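You operate a simulated robot arm through the tools that you are given. There is no shell and no other tool. Be economical: measure what you need, move in short steps, check, and stop when the job is done.

The job below is to be done with a simulated two-armed robot. You get a single attempt, and the scene is never put back.

Task
Send both dough blocks from the funnel shelf down the funnel to the mixer.
Fine: check that the green hose is on the mixer pipe; funnel valve open (leave it open) and blower running for it; leave the air valve; then press STOP and turn the blower main switch off. Where these are worked on the way, their far stop is far enough and under half their travel is too little: blower main switch.

The check looks at the end state, three seconds after you hand in, the way a careful person would. Anything else that was tipped, shoved, dropped, spilled or broken makes it a failure.

Robot
Two 7-joint arms with two-finger parallel grippers on one trunk, on a base that drives. Base frame: it is fixed to the floor where the robot stands at the start and does not move with it; the origin is under the middle of the robot, x ahead of it, y to its left, z up. Readings come in m, rad, newtons and seconds.
The left shoulder is at the start at [0.06, 0.143, 0.976], the right one opposite. With the tool pointing down near the work surface each hand reaches from about 0.16 to 0.72 m from the robot's upright axis, wherever it stands, measured 20 degrees to its own side. Places, roughly: air valve lever [3.2, -0.7, 1]; blower [3.5, -0.6, 0.7]; blower main switch [3.1, -0.6, 1.3]; blue clamp lever [2.6, 0.3, 0.8]; funnel [0.8, 0.2, 0.5]; funnel valve lever [0.5, 0, 0.5]; green clamp lever [2.7, 0.2, 0.8]; green hose end [3, 0, 1]; orange clamp lever [2.8, 0, 0.8]; pipe stub [2.8, 0.2, 0.8]; vent valve lever [3.3, -0.9, 1]; yellow clamp lever [3, -0.1, 0.8]. Payload 1.57 kg a hand.
The TCP of each hand is the grasp point between the finger pads, 0.03 m short of the fingertips. In the tool frame z runs along the fingers and y along their closing line. The gripper opens to 0.11 m. The fingers are 0.024 m wide and 0.012 m thick; the gripper's body (0.048 by 0.112 m) begins 0.078 m behind the TCP.
Orientation is that of the tool frame in the base frame, as a unit quaternion [x, y, z, w]. With the fingers straight down and closing along the base's y, the tool's x points along the base's -x, its y along +y and its z along -z.

Tools
- The arms move only by the tool jog_arm. It takes "left_targets", "right_targets" or both (then of equal length, played together; a hand with none holds still); each is text: rows parted by semicolons, each of 6 numbers parted by spaces: the shift along the tool's x, y, z in m, then the turn, a rotation vector about the tool's x, y, z in rad. In form: dx dy dz wx wy wz; .... A call has 1 to 10 rows; each row shifts and turns the commanded pose from where the row before left it, along the tool's axes as they then stand. "left_fingers" and "right_fingers" are, for a hand that has rows, the gripper command, from -1 (shut) to 1 (fully open), values between in proportion, set as the call begins (left out, the last holds). Rows are played at 5 a second. More than 0.05 m and 0.15 rad between two rows, or a gripper value outside its range, and nothing of the call is played. Where a pose cannot be reached the arm comes as near as it can. A force on the tool above 50 N (or 10 N above the force at the start of the call, whichever is more), or a blocked arm, ends the call early, and 0.2 s more pass. Each finger travels about 0.045 m/s and halts on what it meets, pressing with about 20 N; the grip force reading is that of the motor and also rises with nothing between the fingers. The clock runs only during rows and for 0.2 s after the last one: add rows that do not move to give the fingers time. It gives the time, the measured TCP pose, the force on the tool (base axes), the opening and the grip force at its end, in the units of the frame above (readings bear some noise), with the torque about the TCP (base axes, N m) and any sound that the robot's microphone picked up.
- Cameras (640 x 400 px; columns grow to the right, rows downward): "scene" is now at [0.0429, 0.0027, 1.5938]; the picture's right is [0.05, -1.00, 0.00], its down [-0.75, -0.04, -0.66] and it looks along [0.66, 0.03, -0.75] (base axes); focal length 285 px, centre (320, 200). "left" rides on the left gripper at [0.07, -0.016, -0.141] in its tool frame; the picture's right is [0.23, 0.97, 0.00], its down [-0.86, 0.20, -0.48] and it looks along [-0.47, 0.11, 0.88] (tool axes); focal length 222 px, centre (320, 200). "right" rides on the right gripper at [0.07, 0.016, -0.141] in its tool frame; the picture's right is [-0.23, 0.97, 0.00], its down [-0.86, -0.20, -0.48] and it looks along [-0.47, -0.11, 0.88] (tool axes); focal length 222 px, centre (320, 200). There is no depth. A picture from a camera that has moved, and an enlarged one, comes with that camera's place and axes in the base frame and with its lens. The place of the scene camera against the robot may be out by one fixed shift of up to 0.012 m in any direction.
- capture(camera): a new picture of that camera. The clock stands still meanwhile.
- raise_lower(by): slides the trunk up (or, below 0, down) by that many m; the arms and the scene camera ride with it, the base frame stays. It gives what a move gives, with no picture.
- drive_base(legs): drives the robot by 1 to 6 legs, each [ahead, left, turn to the left] in m, m and rad, along the robot's own axes; the way and the turn of a leg run together, so that a leg with both is an arc; at most 1.5 m and 3.142 rad a leg. The arms and the cameras ride along, it lands a little off, and it stops where it bumps. It gives what a move gives.
- aim_head(pan, tilt): turns the head with the scene camera to pan (to the left, within 1.501 rad either way) and tilt (down, from -0.506 to 1.204), counted from straight ahead of the robot. It gives what a move gives.
- enlarge(camera, box): a new picture of the part [left, top, right, bottom] of that camera's present view, enlarged. The clock stands still meanwhile.
- sign_off(): hands the job in; it is judged then, once.

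Work in short steps. Places have to be worked out from the pictures, the camera data and where the tool is seen: move nearer, look again, correct. Check each grasp and each placing, and mend what went wrong. You have 120 turns and 100 pictures in all, those below and enlarged ones among them. Open the grippers and draw the arms clear of the work before you hand the job in, unless the task says otherwise; then end with one line.

The tools are called after "Call:" by a JSON object that holds its "api" and its "payload". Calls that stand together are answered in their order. jog_arm: Moves the arms, as the interface text tells. Its arguments: {"type":"object","properties":{"left_targets":{"type":"string"},"left_fingers":{"type":"number"},"right_targets":{"type":"string"},"right_fingers":{"type":"number"}},"required":[]} The other tools are called the same way: raise_lower (by) slides the trunk up or down; drive_base (legs) drives the base; aim_head (pan, tilt) turns the head that bears the scene camera; capture (camera) takes a picture; enlarge (camera, box) takes an enlarged picture of a part of a camera's view; sign_off () hands the job in.

At the start:

```text
time_s: 0.0
left_eef_pos: [0.5048, 0.1683, 1.1446]
left_tcp_rot: [0.001, 1.0, 0.0, 0.0]
left_ft_force: [0.2, 0.2, 0.7]
left_ft_torque: [-0.04, 0.0, -0.01]
left_finger_gap: 0.1101
left_finger_force: 0.0
right_eef_pos: [0.5681, -0.2191, 1.0858]
right_tcp_rot: [0.0, 1.0, 0.0, 0.0]
right_ft_force: [0.1, 0.2, 0.4]
right_ft_torque: [0.0, -0.02, -0.03]
right_finger_gap: 0.1102
right_finger_force: 0.0
trunk travel left (down, up): [-0.575, 0.015]
robot x, y, heading: [0.0013, -0.0003, 0.0]
head pan, tilt: [0.051, 0.846]
```

scene: 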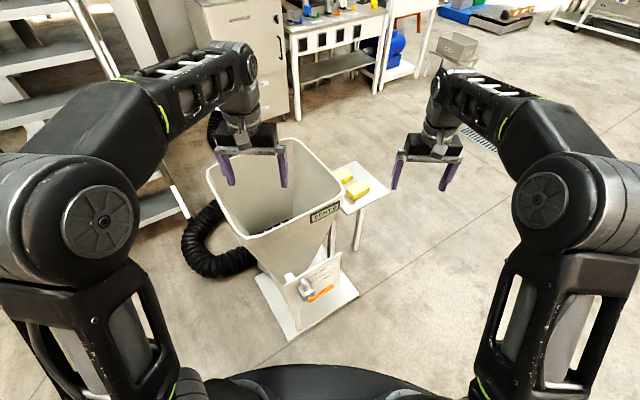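
right: 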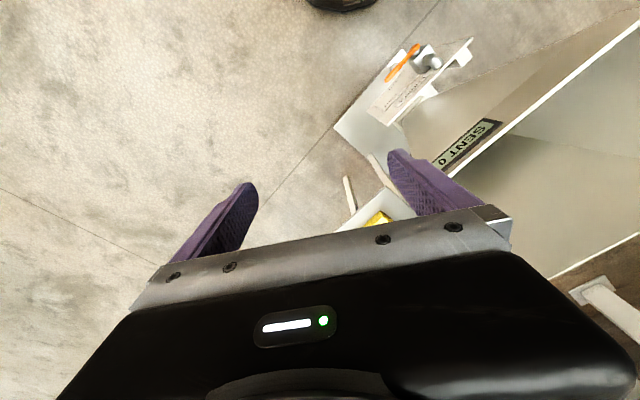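
left: 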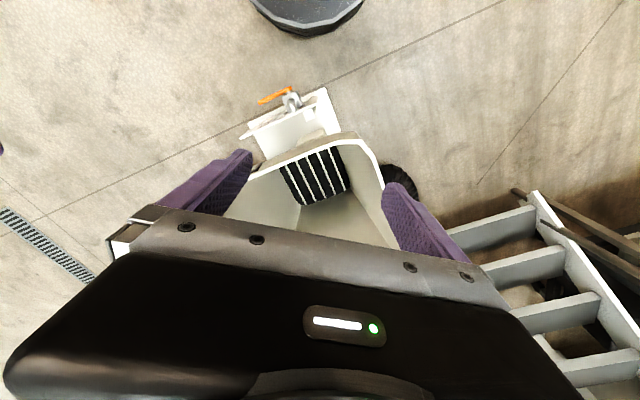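

I start by looking closely at the funnel, its valve and the shelf, and at the workbench ahead.

Call:
{"api": "enlarge", "payload": {"camera": "scene", "box": [180, 120, 400, 350]}}

Call:
{"api": "aim_head", "payload": {"pan": 0.0, "tilt": 0.25}}

Call:
{"api": "capture", "payload": {"camera": "scene"}}

```text
1.74 times, centred on (290, 235) of scene
camera zoom: at [0.0429, 0.0027, 1.5938], right [0.05, -1.0, 0.0], down [-0.75, -0.04, -0.66], along [0.66, 0.03, -0.75], focal length 496 px, centre (372, 139)
```

zoom: 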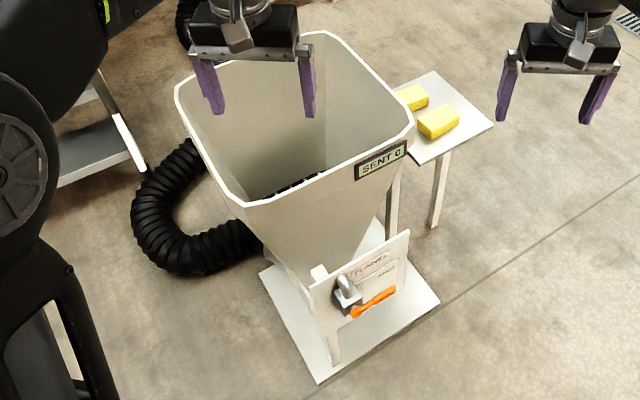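

```text
time_s: 1.0
left_eef_pos: [0.5057, 0.1697, 1.1444]
left_tcp_rot: [0.0, 1.0, -0.001, 0.0]
left_ft_force: [0.9, -0.9, 0.4]
left_ft_torque: [0.0, 0.0, 0.02]
left_finger_gap: 0.1098
left_finger_force: 0.1
right_eef_pos: [0.5679, -0.2185, 1.0859]
right_tcp_rot: [0.0, 1.0, 0.0, 0.0]
right_ft_force: [-0.1, -0.3, 0.6]
right_ft_torque: [0.02, -0.02, 0.0]
right_finger_gap: 0.1099
right_finger_force: 0.0
trunk travel left (down, up): [-0.575, 0.015]
robot x, y, heading: [-0.001, -0.0015, 0.006]
head pan, tilt: [0.0, 0.25]
```

```text
95 pictures are left
camera scene: at [0.058, -0.0012, 1.6465], right [0.0, -1.0, 0.0], down [-0.25, 0.0, -0.97], along [0.97, 0.0, -0.25], focal length 285 px, centre (320, 200)
```

scene: 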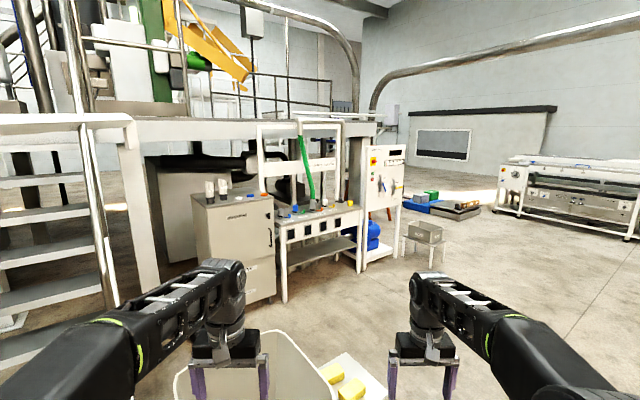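

Now the workbench with the hoses and the blower panel.

Call:
{"api": "enlarge", "payload": {"camera": "scene", "box": [240, 110, 460, 250]}}

Call:
{"api": "enlarge", "payload": {"camera": "scene", "box": [350, 140, 420, 200]}}

```text
2.86 times, centred on (350, 180) of scene
camera zoom: at [0.058, -0.0012, 1.6465], right [0.0, -1.0, 0.0], down [-0.25, 0.0, -0.97], along [0.97, 0.0, -0.25], focal length 815 px, centre (234, 257)
```

zoom: 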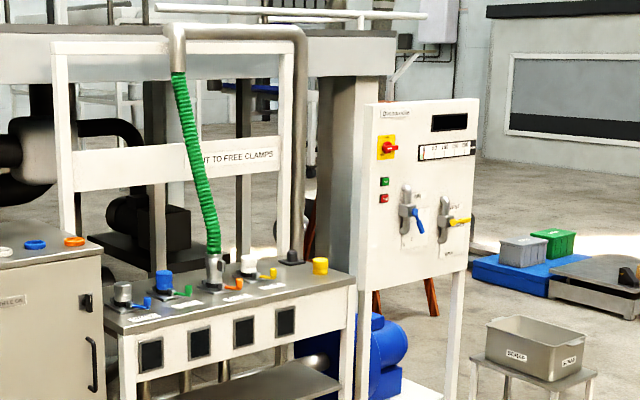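

```text
6.67 times, centred on (385, 170) of scene
camera zoom: at [0.058, -0.0012, 1.6465], right [0.0, -1.0, 0.0], down [-0.25, 0.0, -0.97], along [0.97, 0.0, -0.25], focal length 1902 px, centre (-113, 400)
```

zoom: 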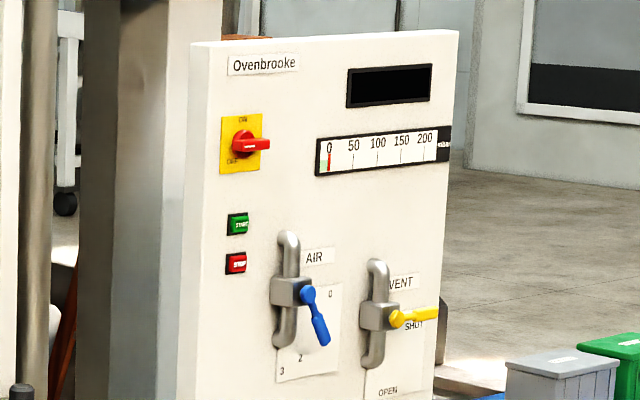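

The blower is off. I look at the funnel valve plate closely.

Call:
{"api": "aim_head", "payload": {"pan": 0.0, "tilt": 1.1}}

Call:
{"api": "enlarge", "payload": {"camera": "scene", "box": [260, 160, 380, 240]}}

Call:
{"api": "enlarge", "payload": {"camera": "left", "box": [230, 70, 370, 160]}}

Call:
{"api": "enlarge", "payload": {"camera": "right", "box": [320, 20, 520, 150]}}

```text
time_s: 2.2
left_eef_pos: [0.5051, 0.1697, 1.1434]
left_tcp_rot: [0.0, 1.0, 0.0, 0.001]
left_ft_force: [-0.5, 0.9, 0.1]
left_ft_torque: [0.01, 0.03, 0.0]
left_finger_gap: 0.1102
left_finger_force: 0.1
right_eef_pos: [0.5664, -0.2194, 1.0859]
right_tcp_rot: [0.0, 1.0, 0.0, 0.0]
right_ft_force: [-0.5, -0.1, 0.8]
right_ft_torque: [0.01, -0.01, 0.0]
right_finger_gap: 0.11
right_finger_force: 0.1
trunk travel left (down, up): [-0.575, 0.015]
robot x, y, heading: [0.0007, 0.0002, 0.001]
head pan, tilt: [0.0, 1.1]
```

```text
5.00 times, centred on (320, 200) of scene
camera zoom: at [0.0278, -0.0012, 1.5758], right [0.0, -1.0, 0.0], down [-0.89, 0.0, -0.45], along [0.45, 0.0, -0.89], focal length 1426 px, centre (320, 200)
```

zoom: 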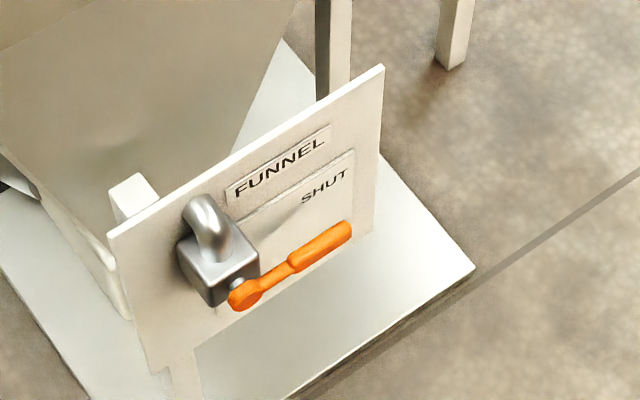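

```text
4.44 times, centred on (300, 115) of left
camera zoom: at [0.4346, 0.1528, 1.2847], right [-0.23, 0.97, 0.0], down [0.85, 0.2, 0.48], along [0.47, 0.11, -0.88], focal length 987 px, centre (409, 578)
```

zoom: 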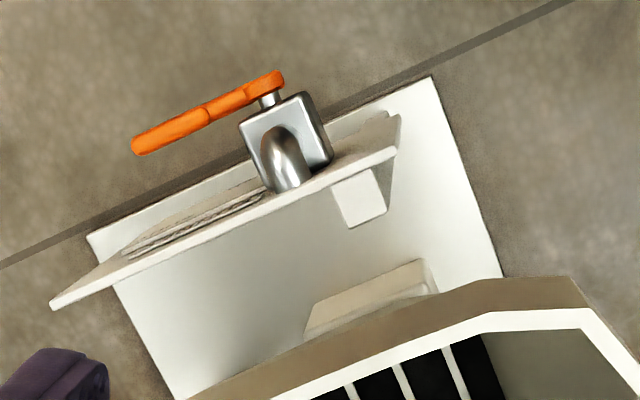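

```text
3.08 times, centred on (420, 85) of right
camera zoom: at [0.4974, -0.2026, 1.2286], right [0.23, 0.97, 0.0], down [0.85, -0.2, 0.48], along [0.47, -0.11, -0.88], focal length 684 px, centre (12, 554)
```

zoom: 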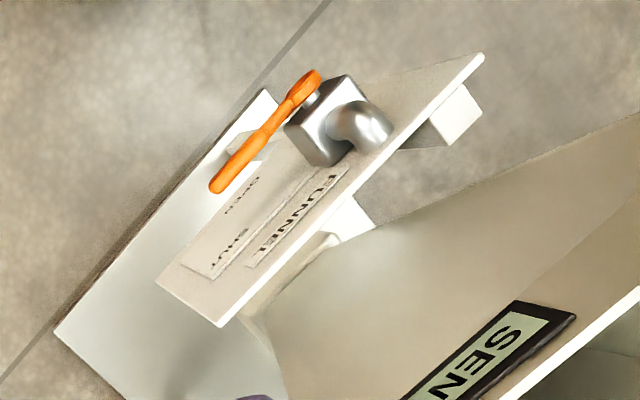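

The valve lever is horizontal at SHUT, pivot about (0.484, 0.067, 0.496), tip about (0.55, -0.02, 0.486), and the plate faces (-0.81,-0.59). I'll draw the left hand back from the funnel and turn the right hand toward the plate.

Call:
{"api": "jog_arm", "payload": {"left_targets": "0.04 0.02 0 0 0 0; 0.04 0.02 0 0 0 0; 0.04 0.02 0 0 0 0; 0.04 0.02 0 0 0 0; 0.04 0.02 0 0 0 0; 0 0 0 0 0 0; 0 0 0 0 0 0", "right_targets": "0.03 0 0 0 0 -0.126; 0.03 0 0 0 0 -0.126; 0.03 0 0 0 0 -0.126; 0.03 0 0 0 0 -0.126; 0 0 0 0 0 -0.126; 0 0 0 0 -0.14 0; 0 0 0 0 -0.14 0", "right_fingers": -1}}

Call:
{"api": "raise_lower", "payload": {"by": -0.35}}

Call:
{"api": "jog_arm", "payload": {"right_targets": "0 0 0 0 -0.14 0; 0 0 0 0 -0.14 0; 0 0 0 0 -0.14 0; 0 0 0 0 -0.14 0; 0 0 0 0 -0.14 0"}}

Call:
{"api": "capture", "payload": {"camera": "scene"}}

```text
time_s: 3.8
left_eef_pos: [0.3037, 0.2691, 1.1457]
left_tcp_rot: [-0.001, 1.0, 0.0, 0.001]
left_ft_force: [0.1, -0.7, -0.2]
left_ft_torque: [0.01, -0.01, -0.02]
left_finger_gap: 0.1099
left_finger_force: 0.0
right_eef_pos: [0.4507, -0.2402, 1.0861]
right_tcp_rot: [-0.308, 0.941, 0.043, 0.135]
right_ft_force: [-1.4, 0.5, -0.2]
right_ft_torque: [0.01, -0.01, 0.02]
right_finger_gap: 0.0
right_finger_force: 18.4
trunk travel left (down, up): [-0.575, 0.015]
robot x, y, heading: [0.0023, -0.0028, 0.001]
head pan, tilt: [0.0, 1.1]
```

```text
time_s: 7.2
left_eef_pos: [0.3054, 0.269, 0.7945]
left_tcp_rot: [0.0, 1.0, -0.001, 0.0]
left_ft_force: [0.3, 0.3, 0.2]
left_ft_torque: [-0.02, -0.01, -0.01]
left_finger_gap: 0.1099
left_finger_force: 0.0
right_eef_pos: [0.4521, -0.24, 0.7363]
right_tcp_rot: [-0.307, 0.941, 0.044, 0.134]
right_ft_force: [-0.6, 0.1, 0.0]
right_ft_torque: [0.01, 0.01, -0.02]
right_finger_gap: 0.0
right_finger_force: 20.2
trunk travel left (down, up): [-0.225, 0.365]
robot x, y, heading: [0.0006, -0.0016, 0.0]
head pan, tilt: [0.0, 1.1]
```

```text
time_s: 8.4
left_eef_pos: [0.3049, 0.2692, 0.795]
left_tcp_rot: [-0.001, 1.0, 0.0, 0.001]
left_ft_force: [0.5, -0.3, 0.2]
left_ft_torque: [-0.04, 0.03, 0.02]
left_finger_gap: 0.11
left_finger_force: 0.0
right_eef_pos: [0.451, -0.2423, 0.7364]
right_tcp_rot: [-0.272, 0.838, 0.146, 0.449]
right_ft_force: [0.8, -0.2, 0.6]
right_ft_torque: [0.0, -0.02, -0.03]
right_finger_gap: 0.0
right_finger_force: 20.2
trunk travel left (down, up): [-0.225, 0.365]
robot x, y, heading: [-0.0017, 0.0002, -0.003]
head pan, tilt: [0.0, 1.1]
```

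```text
89 pictures are left
camera scene: at [0.0276, -0.0012, 1.2258], right [0.0, -1.0, 0.0], down [-0.89, 0.0, -0.45], along [0.45, 0.0, -0.89], focal length 285 px, centre (320, 200)
```

scene: 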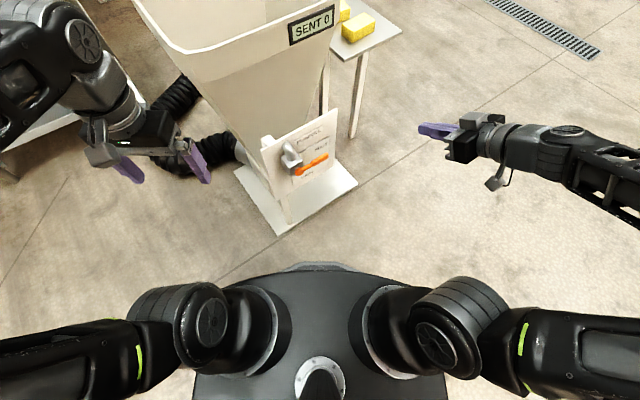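

Enlarge the valve from this lower vantage to fix its place and labels.

Call:
{"api": "enlarge", "payload": {"camera": "scene", "box": [260, 100, 380, 220]}}

```text
3.33 times, centred on (320, 160) of scene
camera zoom: at [0.0276, -0.0012, 1.2258], right [0.0, -1.0, 0.0], down [-0.89, 0.0, -0.45], along [0.45, 0.0, -0.89], focal length 951 px, centre (320, 333)
```

zoom: 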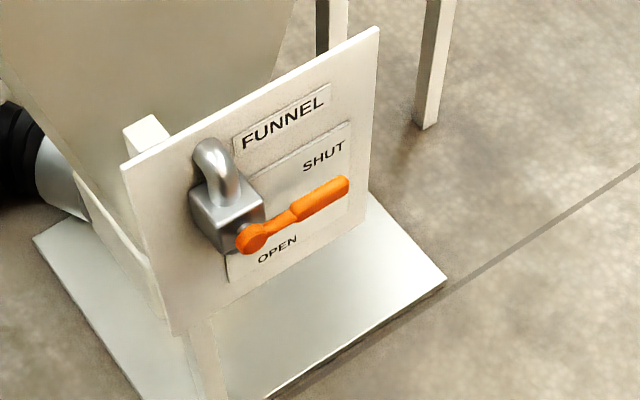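

OPEN lies below the hub, so the lever must swing a quarter turn down. I move the right hand to just above the lever.

Call:
{"api": "jog_arm", "payload": {"right_targets": "0.0005 0.0268 0.0398 0 0 0; 0.0005 0.0268 0.0398 0 0 0; 0.0005 0.0268 0.0398 0 0 0; 0.0005 0.0268 0.0398 0 0 0; 0.0005 0.0268 0.0398 0 0 0; 0.0005 0.0268 0.0398 0 0 0; 0 0 0 0 0 0"}}

Call:
{"api": "enlarge", "payload": {"camera": "scene", "box": [240, 100, 440, 240]}}

Call:
{"api": "capture", "payload": {"camera": "right"}}

```text
time_s: 10.0
left_eef_pos: [0.3039, 0.2702, 0.7952]
left_tcp_rot: [0.0, 1.0, 0.0, 0.001]
left_ft_force: [-0.5, 0.7, 0.5]
left_ft_torque: [0.03, 0.01, -0.02]
left_finger_gap: 0.1101
left_finger_force: 0.0
right_eef_pos: [0.5137, 0.0045, 0.5997]
right_tcp_rot: [-0.273, 0.839, 0.145, 0.448]
right_ft_force: [0.8, 0.5, -0.7]
right_ft_torque: [-0.01, -0.01, -0.04]
right_finger_gap: 0.0
right_finger_force: 20.9
trunk travel left (down, up): [-0.225, 0.365]
robot x, y, heading: [0.0029, 0.0004, 0.003]
head pan, tilt: [0.0, 1.1]
```

```text
2.86 times, centred on (340, 170) of scene
camera zoom: at [0.0278, -0.0013, 1.2258], right [0.0, -1.0, 0.0], down [-0.89, 0.0, -0.45], along [0.45, 0.0, -0.89], focal length 815 px, centre (263, 286)
```

zoom: 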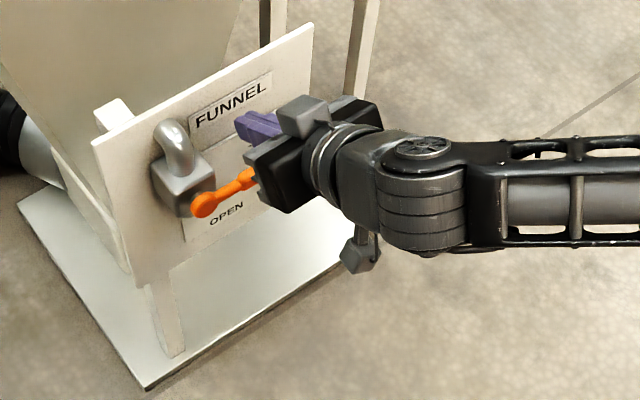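

```text
86 pictures are left
camera right: at [0.3774, -0.0746, 0.6218], right [-0.47, 0.86, 0.19], down [0.18, -0.11, 0.98], along [0.86, 0.49, -0.1], focal length 222 px, centre (320, 200)
```

right: 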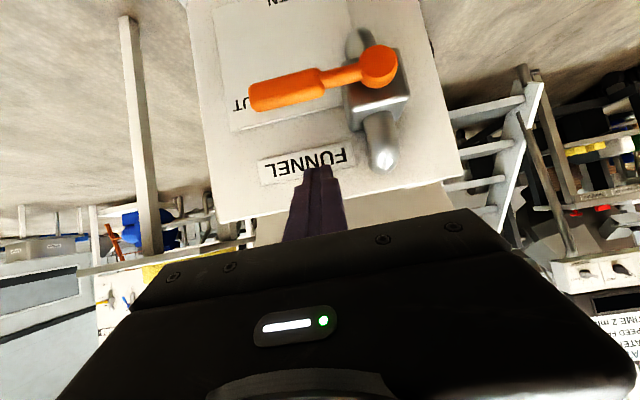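

The lever triangulates to pivot (0.482, 0.060, 0.512), tip (0.544, -0.022, 0.510); the finger is right above it. I push it down along its arc.

Call:
{"api": "jog_arm", "payload": {"right_targets": "0.0365 -0.006 0.0245 0 0 0; 0.0232 0 0.0156 0 0 0; 0.0249 0 0.0167 0 0 0; 0.0158 0.009 0.0106 0 0 0; 0.0116 0.010 0.0078 0 0 0; 0.0091 0.016 0.0061 0 0 0; 0.0066 0.018 0.0045 0 0 0; 0 0.010 0 0 0 0; 0 0 0 0 0 0"}}

Call:
{"api": "enlarge", "payload": {"camera": "scene", "box": [240, 100, 440, 240]}}

Call:
{"api": "capture", "payload": {"camera": "right"}}

```text
time_s: 12.0
left_eef_pos: [0.3056, 0.2697, 0.7952]
left_tcp_rot: [0.0, 1.0, 0.0, 0.001]
left_ft_force: [-0.8, 0.1, 0.5]
left_ft_torque: [0.02, 0.03, -0.04]
left_finger_gap: 0.11
left_finger_force: 0.1
right_eef_pos: [0.4779, 0.0222, 0.4563]
right_tcp_rot: [-0.274, 0.838, 0.147, 0.448]
right_ft_force: [-0.5, -0.4, -0.1]
right_ft_torque: [0.0, -0.01, 0.01]
right_finger_gap: 0.0
right_finger_force: 20.2
right hand out of reach, approached as far as the arm can: row 6, 7, 8
trunk travel left (down, up): [-0.225, 0.365]
robot x, y, heading: [0.0025, -0.002, 0.002]
head pan, tilt: [0.0, 1.1]
```

```text
2.86 times, centred on (340, 170) of scene
camera zoom: at [0.0276, -0.0012, 1.2258], right [0.0, -1.0, 0.0], down [-0.89, 0.0, -0.45], along [0.45, 0.0, -0.89], focal length 815 px, centre (263, 286)
```

zoom: 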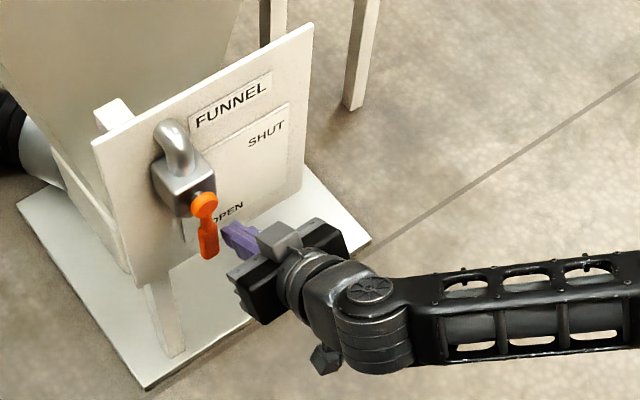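

```text
84 pictures are left
camera right: at [0.3418, -0.0562, 0.4784], right [-0.47, 0.86, 0.19], down [0.18, -0.12, 0.98], along [0.86, 0.5, -0.1], focal length 222 px, centre (320, 200)
```

right: 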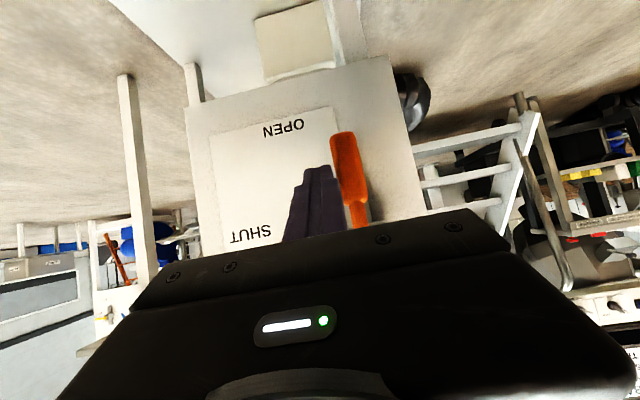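

The lever now hangs vertically on OPEN. I back the right hand out, raise the trunk, and drive round toward the bench and panel.

Call:
{"api": "jog_arm", "payload": {"right_targets": "0 -0.02 -0.03 0 0 0; 0 -0.02 -0.04 0 0 0; 0 -0.02 -0.05 0 0 0; 0 -0.03 -0.04 0 0 0; -0.03 -0.03 -0.02 0 0 0; -0.04 -0.02 0 0 0 0; -0.04 0 0 0 0 0; -0.04 0 0 0 0 0"}}

Call:
{"api": "raise_lower", "payload": {"by": 0.35}}

Call:
{"api": "drive_base", "payload": {"legs": [[0, -0.8, 0], [1.3, 0, 0]]}}

Call:
{"api": "aim_head", "payload": {"pan": 0.45, "tilt": 0.4}}

Call:
{"api": "capture", "payload": {"camera": "scene"}}

```text
refused: row 3 steps farther than a row can; nothing moved
```

```text
time_s: 15.4
left_eef_pos: [0.3052, 0.2692, 1.1443]
left_tcp_rot: [-0.001, 1.0, -0.001, 0.001]
left_ft_force: [-0.2, 0.2, 0.0]
left_ft_torque: [-0.03, 0.0, -0.01]
left_finger_gap: 0.1102
left_finger_force: 0.1
right_eef_pos: [0.478, 0.0219, 0.8061]
right_tcp_rot: [-0.274, 0.839, 0.147, 0.447]
right_ft_force: [-0.5, 0.0, -0.5]
right_ft_torque: [-0.02, 0.0, 0.02]
right_finger_gap: 0.0001
right_finger_force: 20.3
trunk travel left (down, up): [-0.575, 0.015]
robot x, y, heading: [0.002, -0.0004, 0.003]
head pan, tilt: [0.0, 1.1]
```

```text
time_s: 25.8
left_eef_pos: [1.6181, -0.543, 1.1445]
left_tcp_rot: [0.01, 1.0, -0.001, 0.001]
left_ft_force: [0.4, -0.4, -0.8]
left_ft_torque: [0.0, -0.01, -0.01]
left_finger_gap: 0.11
left_finger_force: 0.0
right_eef_pos: [1.7869, -0.7939, 0.8057]
right_tcp_rot: [-0.266, 0.841, 0.143, 0.449]
right_ft_force: [0.2, -0.5, -0.6]
right_ft_torque: [-0.01, 0.02, 0.0]
right_finger_gap: 0.0002
right_finger_force: 20.1
trunk travel left (down, up): [-0.575, 0.015]
robot x, y, heading: [1.3089, -0.8062, -0.02]
head pan, tilt: [0.0, 1.1]
```

```text
time_s: 26.9
left_eef_pos: [1.6182, -0.5448, 1.1445]
left_tcp_rot: [0.01, 1.0, 0.001, 0.001]
left_ft_force: [-0.2, -0.4, 0.3]
left_ft_torque: [0.0, 0.01, 0.01]
left_finger_gap: 0.1101
left_finger_force: 0.1
right_eef_pos: [1.7869, -0.7924, 0.8071]
right_tcp_rot: [-0.266, 0.841, 0.142, 0.448]
right_ft_force: [0.0, 0.6, -0.3]
right_ft_torque: [0.01, 0.02, 0.0]
right_finger_gap: 0.0
right_finger_force: 20.0
trunk travel left (down, up): [-0.575, 0.015]
robot x, y, heading: [1.3073, -0.8034, -0.014]
head pan, tilt: [0.45, 0.4]
```

```text
83 pictures are left
camera scene: at [1.3568, -0.7682, 1.6325], right [0.42, -0.91, 0.0], down [-0.35, -0.16, -0.92], along [0.84, 0.38, -0.39], focal length 285 px, centre (320, 200)
```

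scene: 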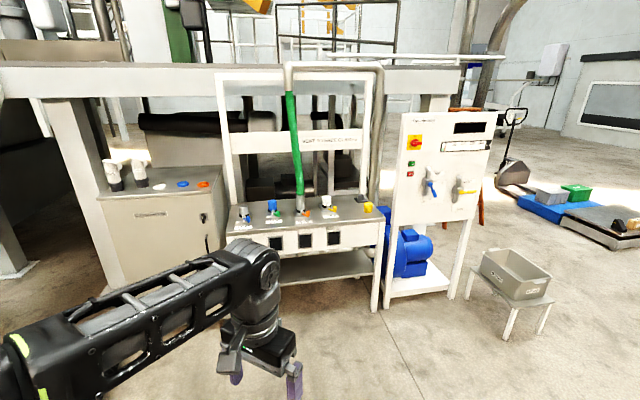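

The retreat was refused, so the trunk rose with the finger next to the lever; I'll recheck the lever on return. Now check the hose.

Call:
{"api": "enlarge", "payload": {"camera": "scene", "box": [220, 170, 390, 270]}}

Call:
{"api": "enlarge", "payload": {"camera": "scene", "box": [220, 50, 390, 160]}}

Call:
{"api": "enlarge", "payload": {"camera": "scene", "box": [380, 100, 510, 230]}}

```text
3.76 times, centred on (305, 220) of scene
camera zoom: at [1.3568, -0.7682, 1.6325], right [0.42, -0.91, 0.0], down [-0.35, -0.16, -0.92], along [0.84, 0.38, -0.39], focal length 1074 px, centre (376, 125)
```

zoom: 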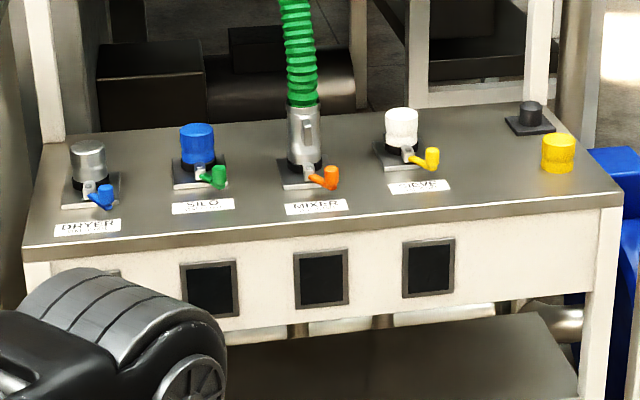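

```text
3.64 times, centred on (305, 105) of scene
camera zoom: at [1.3568, -0.7682, 1.6325], right [0.42, -0.91, 0.0], down [-0.35, -0.16, -0.92], along [0.84, 0.38, -0.39], focal length 1037 px, centre (374, 546)
```

zoom: 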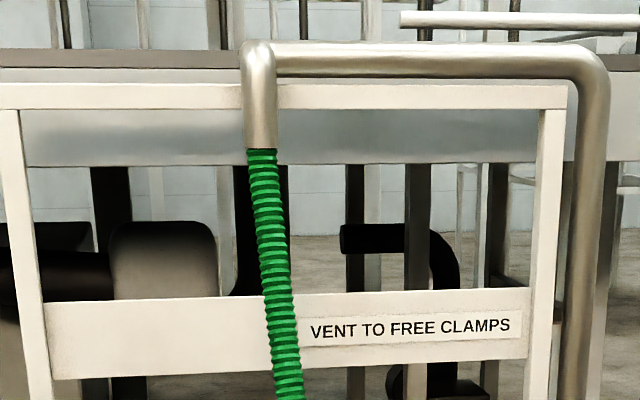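

```text
3.08 times, centred on (445, 165) of scene
camera zoom: at [1.3568, -0.7682, 1.6325], right [0.42, -0.91, 0.0], down [-0.35, -0.16, -0.92], along [0.84, 0.38, -0.39], focal length 878 px, centre (-65, 308)
```

zoom: 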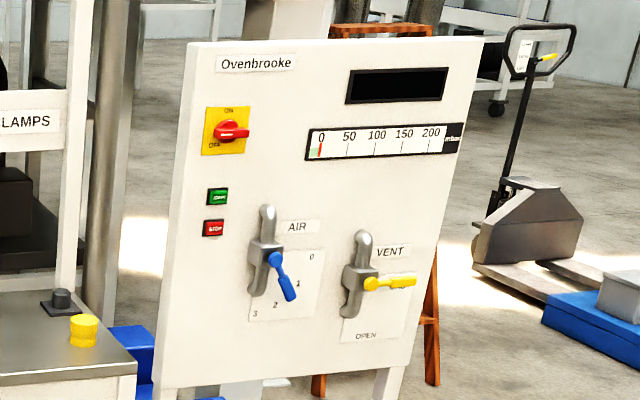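

The green hose is on the MIXER stub. Panel plane faces (-0.845,-0.534); switch about (3.21,-0.576,1.27), START (3.21,-0.57,1.14), STOP (3.21,-0.574,1.07). I fold the right hand up and back and level it to point straight ahead.

Call:
{"api": "jog_arm", "payload": {"right_targets": "-0.0131 -0.0113 -0.0402 0 0 0; -0.0131 -0.0113 -0.0402 0 0 0; -0.0131 -0.0113 -0.0402 0 0 0; -0.0131 -0.0113 -0.0402 0 0 0; -0.0131 -0.0113 -0.0402 0 0 0; -0.0131 -0.0113 -0.0402 0 0 0; -0.0131 -0.0113 -0.0402 0 0 0; -0.0131 -0.0113 -0.0402 0 0 0; -0.0131 -0.0113 -0.0402 0 0 0"}}

Call:
{"api": "jog_arm", "payload": {"right_targets": "0 0 0 0 -0.118 0; 0 0 0 0 -0.118 0; 0 0 0 0 -0.118 0; 0 0 0 0 -0.118 0; 0 0 0 0 -0.118 0; 0 0 0 0.126 0 0; 0 0 0 0.126 0 0; 0 0 0 0.126 0 0; 0 0 0 0.126 0 0; 0 0 0 0.126 0 0"}}

Call:
{"api": "drive_base", "payload": {"legs": [[1.1, 0, 0]]}}

Call:
{"api": "aim_head", "payload": {"pan": 0.6, "tilt": 0.5}}

Call:
{"api": "capture", "payload": {"camera": "scene"}}

```text
time_s: 28.9
left_eef_pos: [1.6176, -0.5438, 1.1449]
left_tcp_rot: [0.01, 1.0, 0.0, 0.001]
left_ft_force: [0.0, -0.5, 0.2]
left_ft_torque: [-0.01, -0.01, 0.0]
left_finger_gap: 0.1099
left_finger_force: 0.0
right_eef_pos: [1.7393, -1.0184, 1.0892]
right_tcp_rot: [-0.266, 0.841, 0.142, 0.449]
right_ft_force: [0.1, 0.9, -0.2]
right_ft_torque: [0.0, 0.03, -0.01]
right_finger_gap: 0.0
right_finger_force: 20.4
right hand out of reach, approached as far as the arm can: row 3, 4, 5, 6, 7
trunk travel left (down, up): [-0.575, 0.015]
robot x, y, heading: [1.3089, -0.807, -0.019]
head pan, tilt: [0.45, 0.4]
```

```text
time_s: 31.1
left_eef_pos: [1.6178, -0.5432, 1.1449]
left_tcp_rot: [0.009, 1.0, 0.0, 0.0]
left_ft_force: [-0.4, 1.1, -0.6]
left_ft_torque: [0.01, 0.01, -0.02]
left_finger_gap: 0.1097
left_finger_force: 0.1
right_eef_pos: [1.8442, -1.0844, 1.0702]
right_tcp_rot: [0.005, 0.707, -0.006, 0.707]
right_ft_force: [-0.3, -0.3, -0.2]
right_ft_torque: [0.02, 0.0, 0.03]
right_finger_gap: 0.0
right_finger_force: 19.9
right hand out of reach, approached as far as the arm can: row 2, 3, 6, 7, 8, 9, 10
trunk travel left (down, up): [-0.575, 0.015]
robot x, y, heading: [1.3038, -0.8053, -0.018]
head pan, tilt: [0.45, 0.4]
```

```text
time_s: 36.8
left_eef_pos: [2.7328, -0.5715, 1.1442]
left_tcp_rot: [0.014, 1.0, 0.0, 0.001]
left_ft_force: [0.0, -0.8, -0.1]
left_ft_torque: [-0.03, -0.02, 0.04]
left_finger_gap: 0.1102
left_finger_force: 0.1
right_eef_pos: [2.954, -1.116, 1.0716]
right_tcp_rot: [0.009, 0.707, -0.009, 0.707]
right_ft_force: [0.0, 0.0, 0.1]
right_ft_torque: [0.02, 0.0, -0.02]
right_finger_gap: 0.0
right_finger_force: 19.9
trunk travel left (down, up): [-0.575, 0.015]
robot x, y, heading: [2.4189, -0.8312, -0.022]
head pan, tilt: [0.45, 0.4]
```

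```text
time_s: 37.5
left_eef_pos: [2.732, -0.5738, 1.1445]
left_tcp_rot: [0.014, 1.0, 0.0, 0.001]
left_ft_force: [0.0, 0.2, 0.0]
left_ft_torque: [0.0, 0.02, 0.01]
left_finger_gap: 0.1101
left_finger_force: 0.0
right_eef_pos: [2.9534, -1.1158, 1.0713]
right_tcp_rot: [0.009, 0.707, -0.009, 0.707]
right_ft_force: [-0.5, -0.4, 0.1]
right_ft_torque: [0.01, 0.01, 0.0]
right_finger_gap: 0.0
right_finger_force: 19.6
trunk travel left (down, up): [-0.575, 0.015]
robot x, y, heading: [2.4181, -0.8326, -0.023]
head pan, tilt: [0.6, 0.499]
```

```text
79 pictures are left
camera scene: at [2.4606, -0.7842, 1.6235], right [0.54, -0.84, 0.0], down [-0.4, -0.26, -0.88], along [0.74, 0.47, -0.48], focal length 285 px, centre (320, 200)
```

scene: 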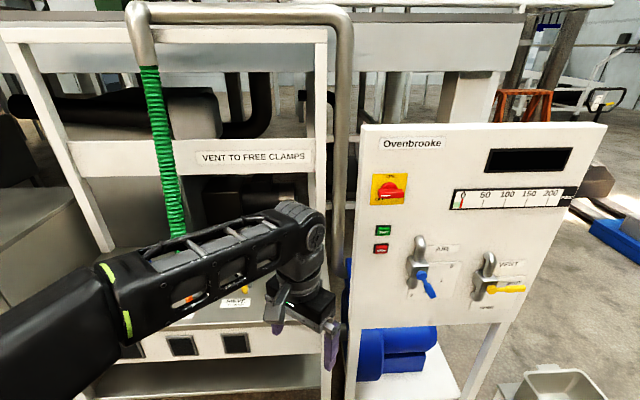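

Closer views of the switch area and of the mixer stub.

Call:
{"api": "enlarge", "payload": {"camera": "scene", "box": [360, 150, 500, 300]}}

Call:
{"api": "enlarge", "payload": {"camera": "scene", "box": [362, 165, 414, 210]}}

Call:
{"api": "capture", "payload": {"camera": "left"}}

```text
2.67 times, centred on (430, 225) of scene
camera zoom: at [2.4606, -0.7842, 1.6235], right [0.54, -0.84, 0.0], down [-0.4, -0.26, -0.88], along [0.74, 0.47, -0.48], focal length 761 px, centre (27, 133)
```

zoom: 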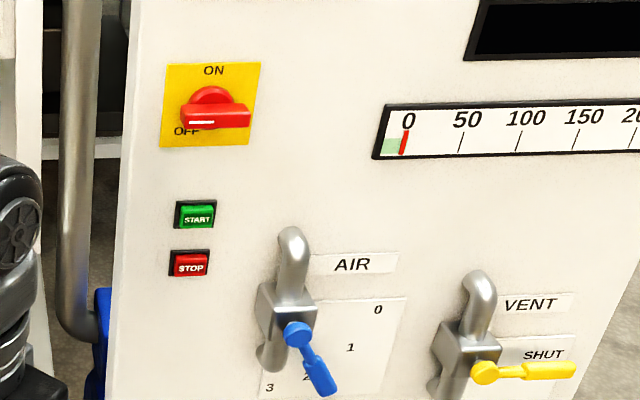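

```text
8.89 times, centred on (388, 188) of scene
camera zoom: at [2.4606, -0.7842, 1.6235], right [0.54, -0.84, 0.0], down [-0.4, -0.26, -0.88], along [0.74, 0.47, -0.48], focal length 2536 px, centre (-284, 311)
```

zoom: 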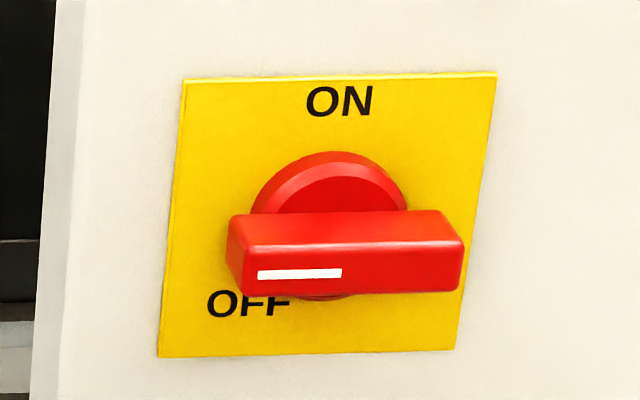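

```text
76 pictures are left
camera left: at [2.6614, -0.5877, 1.2855], right [-0.2, 0.98, 0.0], down [0.86, 0.17, 0.48], along [0.47, 0.1, -0.88], focal length 222 px, centre (320, 200)
```

left: 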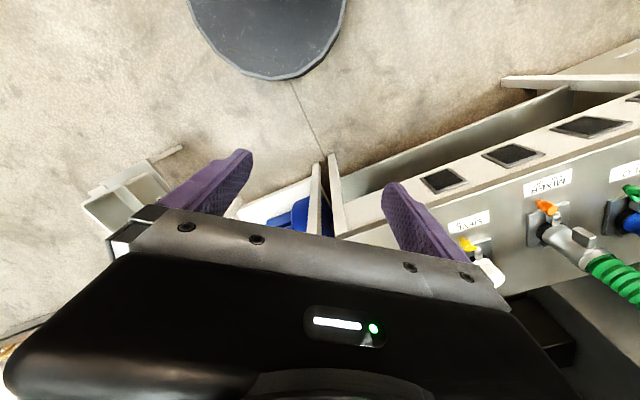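

The knob's mark points to OFF; it needs a quarter turn clockwise. The hose cuff and orange clamp sit properly on MIXER. I turn in place to face the panel.

Call:
{"api": "drive_base", "payload": {"legs": [[0, 0, 0.586]]}}

Call:
{"api": "aim_head", "payload": {"pan": 0.0, "tilt": 0.55}}

Call:
{"api": "capture", "payload": {"camera": "scene"}}

Call:
{"api": "capture", "payload": {"camera": "right"}}

```text
time_s: 39.5
left_eef_pos: [2.5373, -0.4442, 1.1449]
left_tcp_rot: [-0.275, 0.962, 0.0, 0.001]
left_ft_force: [0.0, -0.1, 0.8]
left_ft_torque: [0.01, 0.04, -0.01]
left_finger_gap: 0.1099
left_finger_force: 0.0
right_eef_pos: [3.0209, -0.776, 1.0713]
right_tcp_rot: [-0.195, 0.68, 0.194, 0.68]
right_ft_force: [0.6, -0.7, 0.2]
right_ft_torque: [0.01, -0.01, -0.01]
right_finger_gap: 0.0
right_finger_force: 20.4
trunk travel left (down, up): [-0.575, 0.015]
robot x, y, heading: [2.4219, -0.8333, 0.558]
head pan, tilt: [0.6, 0.499]
```

```text
time_s: 40.5
left_eef_pos: [2.5364, -0.4446, 1.1442]
left_tcp_rot: [-0.274, 0.962, 0.001, 0.001]
left_ft_force: [0.1, 0.8, -0.4]
left_ft_torque: [-0.01, -0.03, -0.02]
left_finger_gap: 0.1102
left_finger_force: 0.1
right_eef_pos: [3.0214, -0.7749, 1.0704]
right_tcp_rot: [-0.195, 0.679, 0.195, 0.68]
right_ft_force: [-0.4, -1.1, -0.9]
right_ft_torque: [-0.01, 0.01, -0.01]
right_finger_gap: 0.0
right_finger_force: 19.6
trunk travel left (down, up): [-0.575, 0.015]
robot x, y, heading: [2.4176, -0.8302, 0.555]
head pan, tilt: [0.0, 0.55]
```

```text
75 pictures are left
camera scene: at [2.4648, -0.8026, 1.6189], right [0.53, -0.85, 0.0], down [-0.44, -0.28, -0.85], along [0.72, 0.45, -0.52], focal length 285 px, centre (320, 200)
```

scene: 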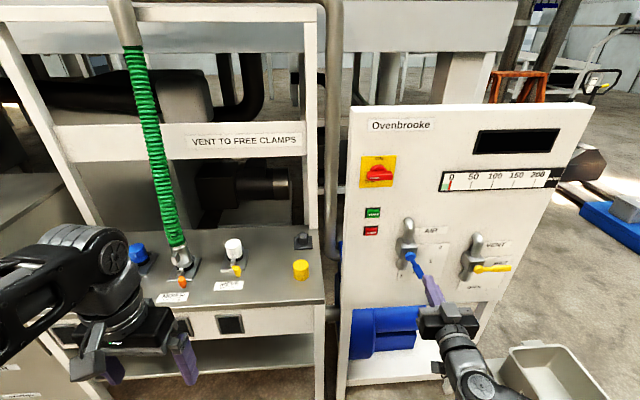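

```text
74 pictures are left
camera right: at [2.8919, -0.8359, 1.0027], right [-0.51, 0.83, 0.23], down [-0.3, -0.42, 0.86], along [0.8, 0.37, 0.47], focal length 222 px, centre (320, 200)
```

right: 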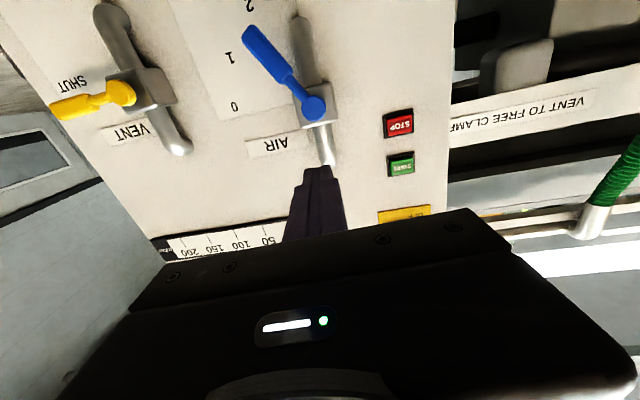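

Fingertips clear the air lever by over 0.1 m. I raise the hand to the switch height and in line with it, then roll it so the fingers close vertically.

Call:
{"api": "jog_arm", "payload": {"right_targets": "-0.04 0.02 0 0 0 0; -0.04 0.02 0 0 0 0; -0.04 0.02 0 0 0 0; -0.04 0.02 0 0 0 0; -0.04 0.02 0 0 0 0", "right_fingers": 0.3}}

Call:
{"api": "jog_arm", "payload": {"right_targets": "0 0 0 0 0 -0.15; 0 0 0 0 0 -0.15; 0 0 0 0 0 -0.15; 0 0 0 0 0 -0.15; 0 0 0 0 0 -0.15; 0 0 0 0 0 -0.15; 0 0 0 0 0 -0.15; 0 0 0 0 0 -0.15; 0 0 0 0 0 -0.15; 0 0 0 0 0 -0.15"}}

Call:
{"api": "capture", "payload": {"camera": "right"}}

Call:
{"api": "capture", "payload": {"camera": "scene"}}

```text
time_s: 41.7
left_eef_pos: [2.535, -0.4435, 1.1449]
left_tcp_rot: [-0.275, 0.962, -0.001, 0.001]
left_ft_force: [0.3, -0.5, -0.1]
left_ft_torque: [-0.06, -0.06, -0.03]
left_finger_gap: 0.1098
left_finger_force: 0.1
right_eef_pos: [2.9789, -0.6856, 1.2672]
right_tcp_rot: [-0.195, 0.68, 0.195, 0.679]
right_ft_force: [-0.4, 0.3, 0.0]
right_ft_torque: [-0.02, 0.0, -0.01]
right_finger_gap: 0.0717
right_finger_force: 0.1
right hand out of reach, approached as far as the arm can: row 1
trunk travel left (down, up): [-0.575, 0.015]
robot x, y, heading: [2.4185, -0.833, 0.554]
head pan, tilt: [0.0, 0.55]
```

```text
time_s: 43.9
left_eef_pos: [2.5367, -0.4439, 1.1457]
left_tcp_rot: [-0.274, 0.962, 0.0, 0.001]
left_ft_force: [0.4, -0.8, 0.8]
left_ft_torque: [0.03, 0.03, -0.02]
left_finger_gap: 0.1101
left_finger_force: 0.0
right_eef_pos: [2.9798, -0.6856, 1.2705]
right_tcp_rot: [-0.606, 0.364, -0.322, 0.629]
right_ft_force: [0.6, -0.5, -0.4]
right_ft_torque: [-0.01, -0.02, 0.0]
right_finger_gap: 0.0715
right_finger_force: 0.1
trunk travel left (down, up): [-0.575, 0.015]
robot x, y, heading: [2.4203, -0.8337, 0.558]
head pan, tilt: [0.0, 0.55]
```

```text
73 pictures are left
camera right: at [2.8956, -0.8186, 1.2507], right [-0.16, 0.25, -0.96], down [-0.85, 0.46, 0.26], along [0.5, 0.85, 0.14], focal length 222 px, centre (320, 200)
```

right: 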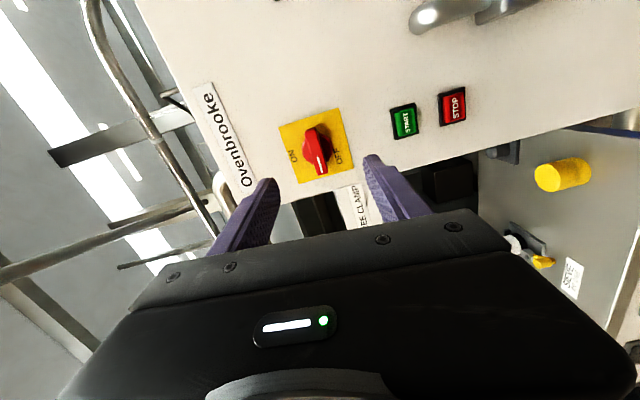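

```text
72 pictures are left
camera scene: at [2.4648, -0.8026, 1.6189], right [0.53, -0.85, 0.0], down [-0.44, -0.28, -0.85], along [0.72, 0.45, -0.52], focal length 285 px, centre (320, 200)
```

scene: 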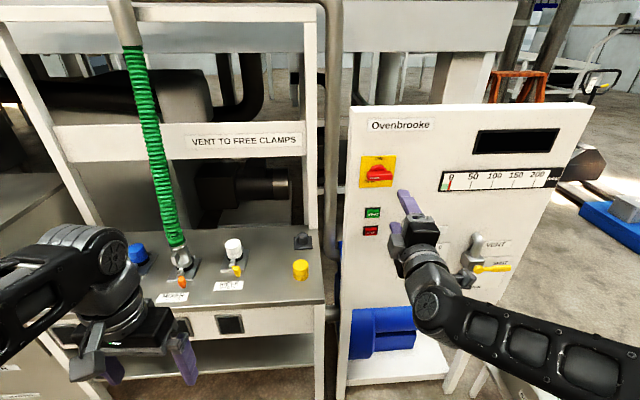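

From the hand camera the knob front is around (3.145,-0.555,1.285). I finish the roll, shift slightly left and up, and advance to just short of the knob.

Call:
{"api": "jog_arm", "payload": {"right_targets": "0 0 0 0 0 -0.071; -0.01 -0.005 0.04 0 0 0; -0.01 -0.005 0.04 0 0 0; 0 0 0.03 0 0 0; 0 0 0 0 0 0"}}

Call:
{"api": "capture", "payload": {"camera": "right"}}

Call:
{"api": "enlarge", "payload": {"camera": "scene", "box": [340, 130, 460, 250]}}

```text
time_s: 45.1
left_eef_pos: [2.537, -0.4441, 1.1458]
left_tcp_rot: [-0.274, 0.962, -0.001, 0.001]
left_ft_force: [-0.4, 0.9, 0.4]
left_ft_torque: [0.03, 0.01, 0.02]
left_finger_gap: 0.1101
left_finger_force: 0.0
right_eef_pos: [3.0614, -0.6112, 1.2803]
right_tcp_rot: [-0.618, 0.343, -0.343, 0.618]
right_ft_force: [-0.5, 0.6, -0.8]
right_ft_torque: [0.02, 0.01, -0.04]
right_finger_gap: 0.0713
right_finger_force: 0.0
trunk travel left (down, up): [-0.575, 0.015]
robot x, y, heading: [2.4177, -0.8342, 0.55]
head pan, tilt: [0.0, 0.55]
```

```text
71 pictures are left
camera right: at [2.9767, -0.7449, 1.2648], right [-0.12, 0.19, -0.97], down [-0.86, 0.47, 0.2], along [0.5, 0.86, 0.11], focal length 222 px, centre (320, 200)
```

right: 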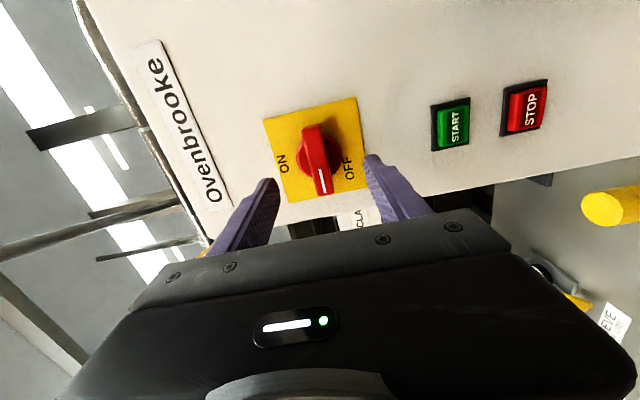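

```text
3.33 times, centred on (400, 190) of scene
camera zoom: at [2.4642, -0.803, 1.6189], right [0.53, -0.85, 0.0], down [-0.44, -0.28, -0.85], along [0.72, 0.45, -0.52], focal length 951 px, centre (53, 233)
```

zoom: 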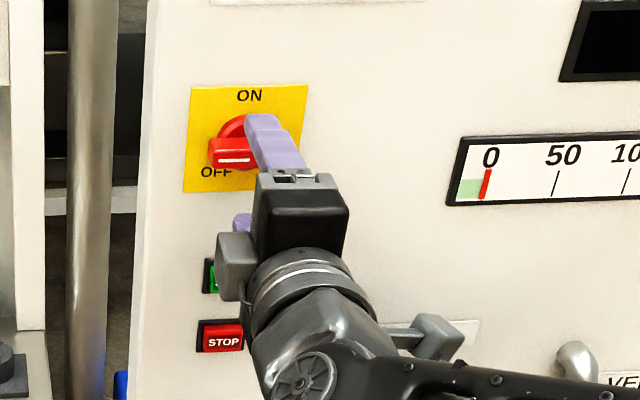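

Knob axis is about 0.009 m left and 0.007 m above the TCP line. I correct and advance so that the fingers straddle the bar.

Call:
{"api": "jog_arm", "payload": {"right_targets": "-0.009 -0.007 0.01 0 0 0; 0 0 0.02 0 0 0; 0 0 0.02 0 0 0; 0 0 0.02 0 0 0; 0 0 0 0 0 0"}}

Call:
{"api": "capture", "payload": {"camera": "right"}}

Call:
{"api": "enlarge", "payload": {"camera": "scene", "box": [340, 130, 460, 250]}}

```text
time_s: 46.1
left_eef_pos: [2.5312, -0.4498, 1.1475]
left_tcp_rot: [-0.272, 0.962, 0.002, 0.004]
left_ft_force: [-0.7, 0.3, 0.3]
left_ft_torque: [-0.01, -0.01, -0.01]
left_finger_gap: 0.11
left_finger_force: 0.0
right_eef_pos: [3.1, -0.5767, 1.2883]
right_tcp_rot: [0.619, -0.343, 0.34, -0.619]
right_ft_force: [-42.3, -31.7, -1.1]
right_ft_torque: [1.29, -1.56, 0.47]
right_finger_gap: 0.0708
right_finger_force: 0.0
trunk travel left (down, up): [-0.575, 0.015]
robot x, y, heading: [2.4176, -0.8354, 0.549]
head pan, tilt: [0.0, 0.55]
stopped in row 4 (right hand): the force on the tool passed its limit (the readings are from after the stop); the commanded pose is now the measured one
```

```text
69 pictures are left
camera right: at [3.0168, -0.7104, 1.2736], right [-0.12, 0.19, -0.97], down [-0.86, 0.47, 0.2], along [0.5, 0.86, 0.11], focal length 222 px, centre (320, 200)
```

right: 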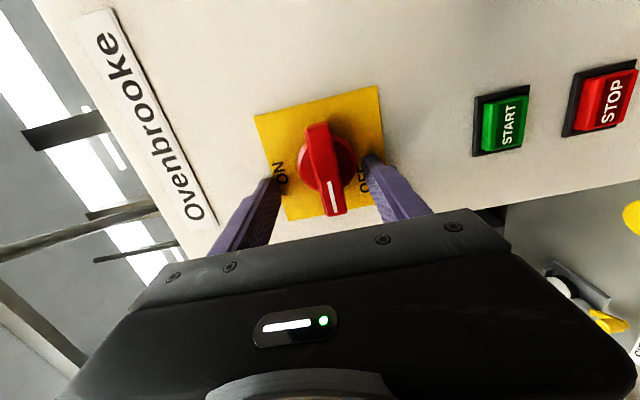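

```text
3.33 times, centred on (400, 190) of scene
camera zoom: at [2.4544, -0.8112, 1.6194], right [0.52, -0.85, 0.0], down [-0.44, -0.27, -0.86], along [0.73, 0.45, -0.52], focal length 951 px, centre (53, 233)
```

zoom: 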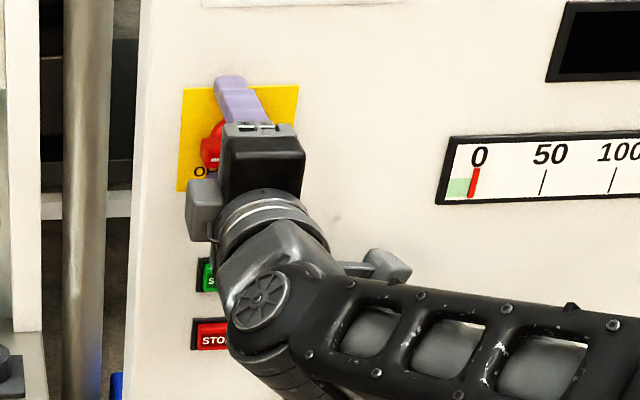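

The fingertips touched the panel, so it's at n≈2.34, nearer than thought. With that depth the knob axis is 0.0125 m right and 0.0075 m down of the tool axis; I back off and correct.

Call:
{"api": "jog_arm", "payload": {"right_targets": "0 0 -0.015 0 0 0; 0.0125 0.0075 0 0 0 0; 0 0 0 0 0 0"}}

Call:
{"api": "capture", "payload": {"camera": "right"}}

```text
time_s: 46.9
left_eef_pos: [2.5373, -0.4445, 1.1458]
left_tcp_rot: [-0.273, 0.962, -0.001, 0.001]
left_ft_force: [-1.0, 0.1, 0.5]
left_ft_torque: [0.01, 0.01, -0.03]
left_finger_gap: 0.11
left_finger_force: 0.1
right_eef_pos: [3.1038, -0.5867, 1.2741]
right_tcp_rot: [0.624, -0.343, 0.339, -0.615]
right_ft_force: [0.3, -1.1, -0.1]
right_ft_torque: [-0.01, -0.01, 0.02]
right_finger_gap: 0.0715
right_finger_force: 0.1
trunk travel left (down, up): [-0.575, 0.015]
robot x, y, heading: [2.4184, -0.8317, 0.557]
head pan, tilt: [0.0, 0.55]
```

```text
67 pictures are left
camera right: at [3.0203, -0.7216, 1.2611], right [-0.13, 0.19, -0.97], down [-0.86, 0.47, 0.21], along [0.5, 0.86, 0.1], focal length 222 px, centre (320, 200)
```

right: 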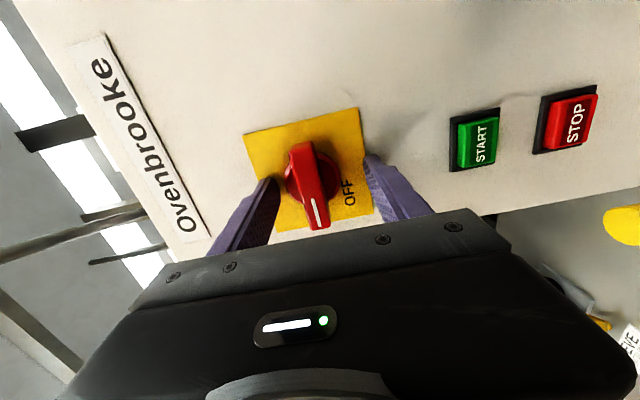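

Offsets now: 0.007 m up, slightly left; and back off 0.01 m so that the pads take the bar, not its base. Then close.

Call:
{"api": "jog_arm", "payload": {"right_targets": "-0.0025 -0.007 -0.01 0 0 0; 0 0 0 0 0 0"}}

Call:
{"api": "jog_arm", "payload": {"right_targets": "0 0 0 0 0 0; 0 0 0 0 0 0; 0 0 0 0 0 0; 0 0 0 0 0 0; 0 0 0 0 0 0", "right_fingers": -1}}

Call:
{"api": "capture", "payload": {"camera": "right"}}

```text
time_s: 47.5
left_eef_pos: [2.5372, -0.4444, 1.1454]
left_tcp_rot: [-0.273, 0.962, -0.001, 0.001]
left_ft_force: [-0.5, -0.4, -0.2]
left_ft_torque: [0.02, 0.03, 0.01]
left_finger_gap: 0.1101
left_finger_force: 0.1
right_eef_pos: [3.0935, -0.5927, 1.2806]
right_tcp_rot: [0.623, -0.343, 0.34, -0.615]
right_ft_force: [0.0, -0.4, 0.3]
right_ft_torque: [0.01, 0.0, -0.01]
right_finger_gap: 0.0716
right_finger_force: 0.1
trunk travel left (down, up): [-0.575, 0.015]
robot x, y, heading: [2.4209, -0.8373, 0.555]
head pan, tilt: [0.0, 0.55]
```

```text
time_s: 48.7
left_eef_pos: [2.538, -0.4451, 1.1446]
left_tcp_rot: [-0.273, 0.962, 0.0, 0.001]
left_ft_force: [0.0, 0.6, -0.8]
left_ft_torque: [0.01, 0.01, 0.02]
left_finger_gap: 0.1101
left_finger_force: 0.0
right_eef_pos: [3.094, -0.591, 1.2807]
right_tcp_rot: [0.624, -0.345, 0.339, -0.614]
right_ft_force: [-3.7, -1.7, -7.8]
right_ft_torque: [0.28, -0.33, 0.0]
right_finger_gap: 0.0171
right_finger_force: 30.3
trunk travel left (down, up): [-0.575, 0.015]
robot x, y, heading: [2.4188, -0.8354, 0.557]
head pan, tilt: [0.0, 0.55]
```

```text
66 pictures are left
camera right: at [3.0102, -0.7262, 1.2674], right [-0.13, 0.19, -0.97], down [-0.86, 0.47, 0.21], along [0.5, 0.86, 0.1], focal length 222 px, centre (320, 200)
```

right: 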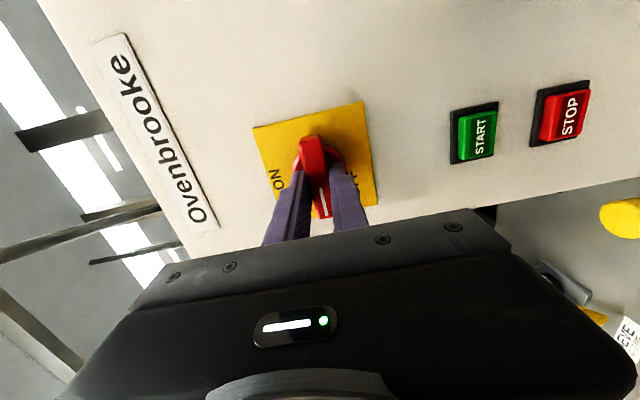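

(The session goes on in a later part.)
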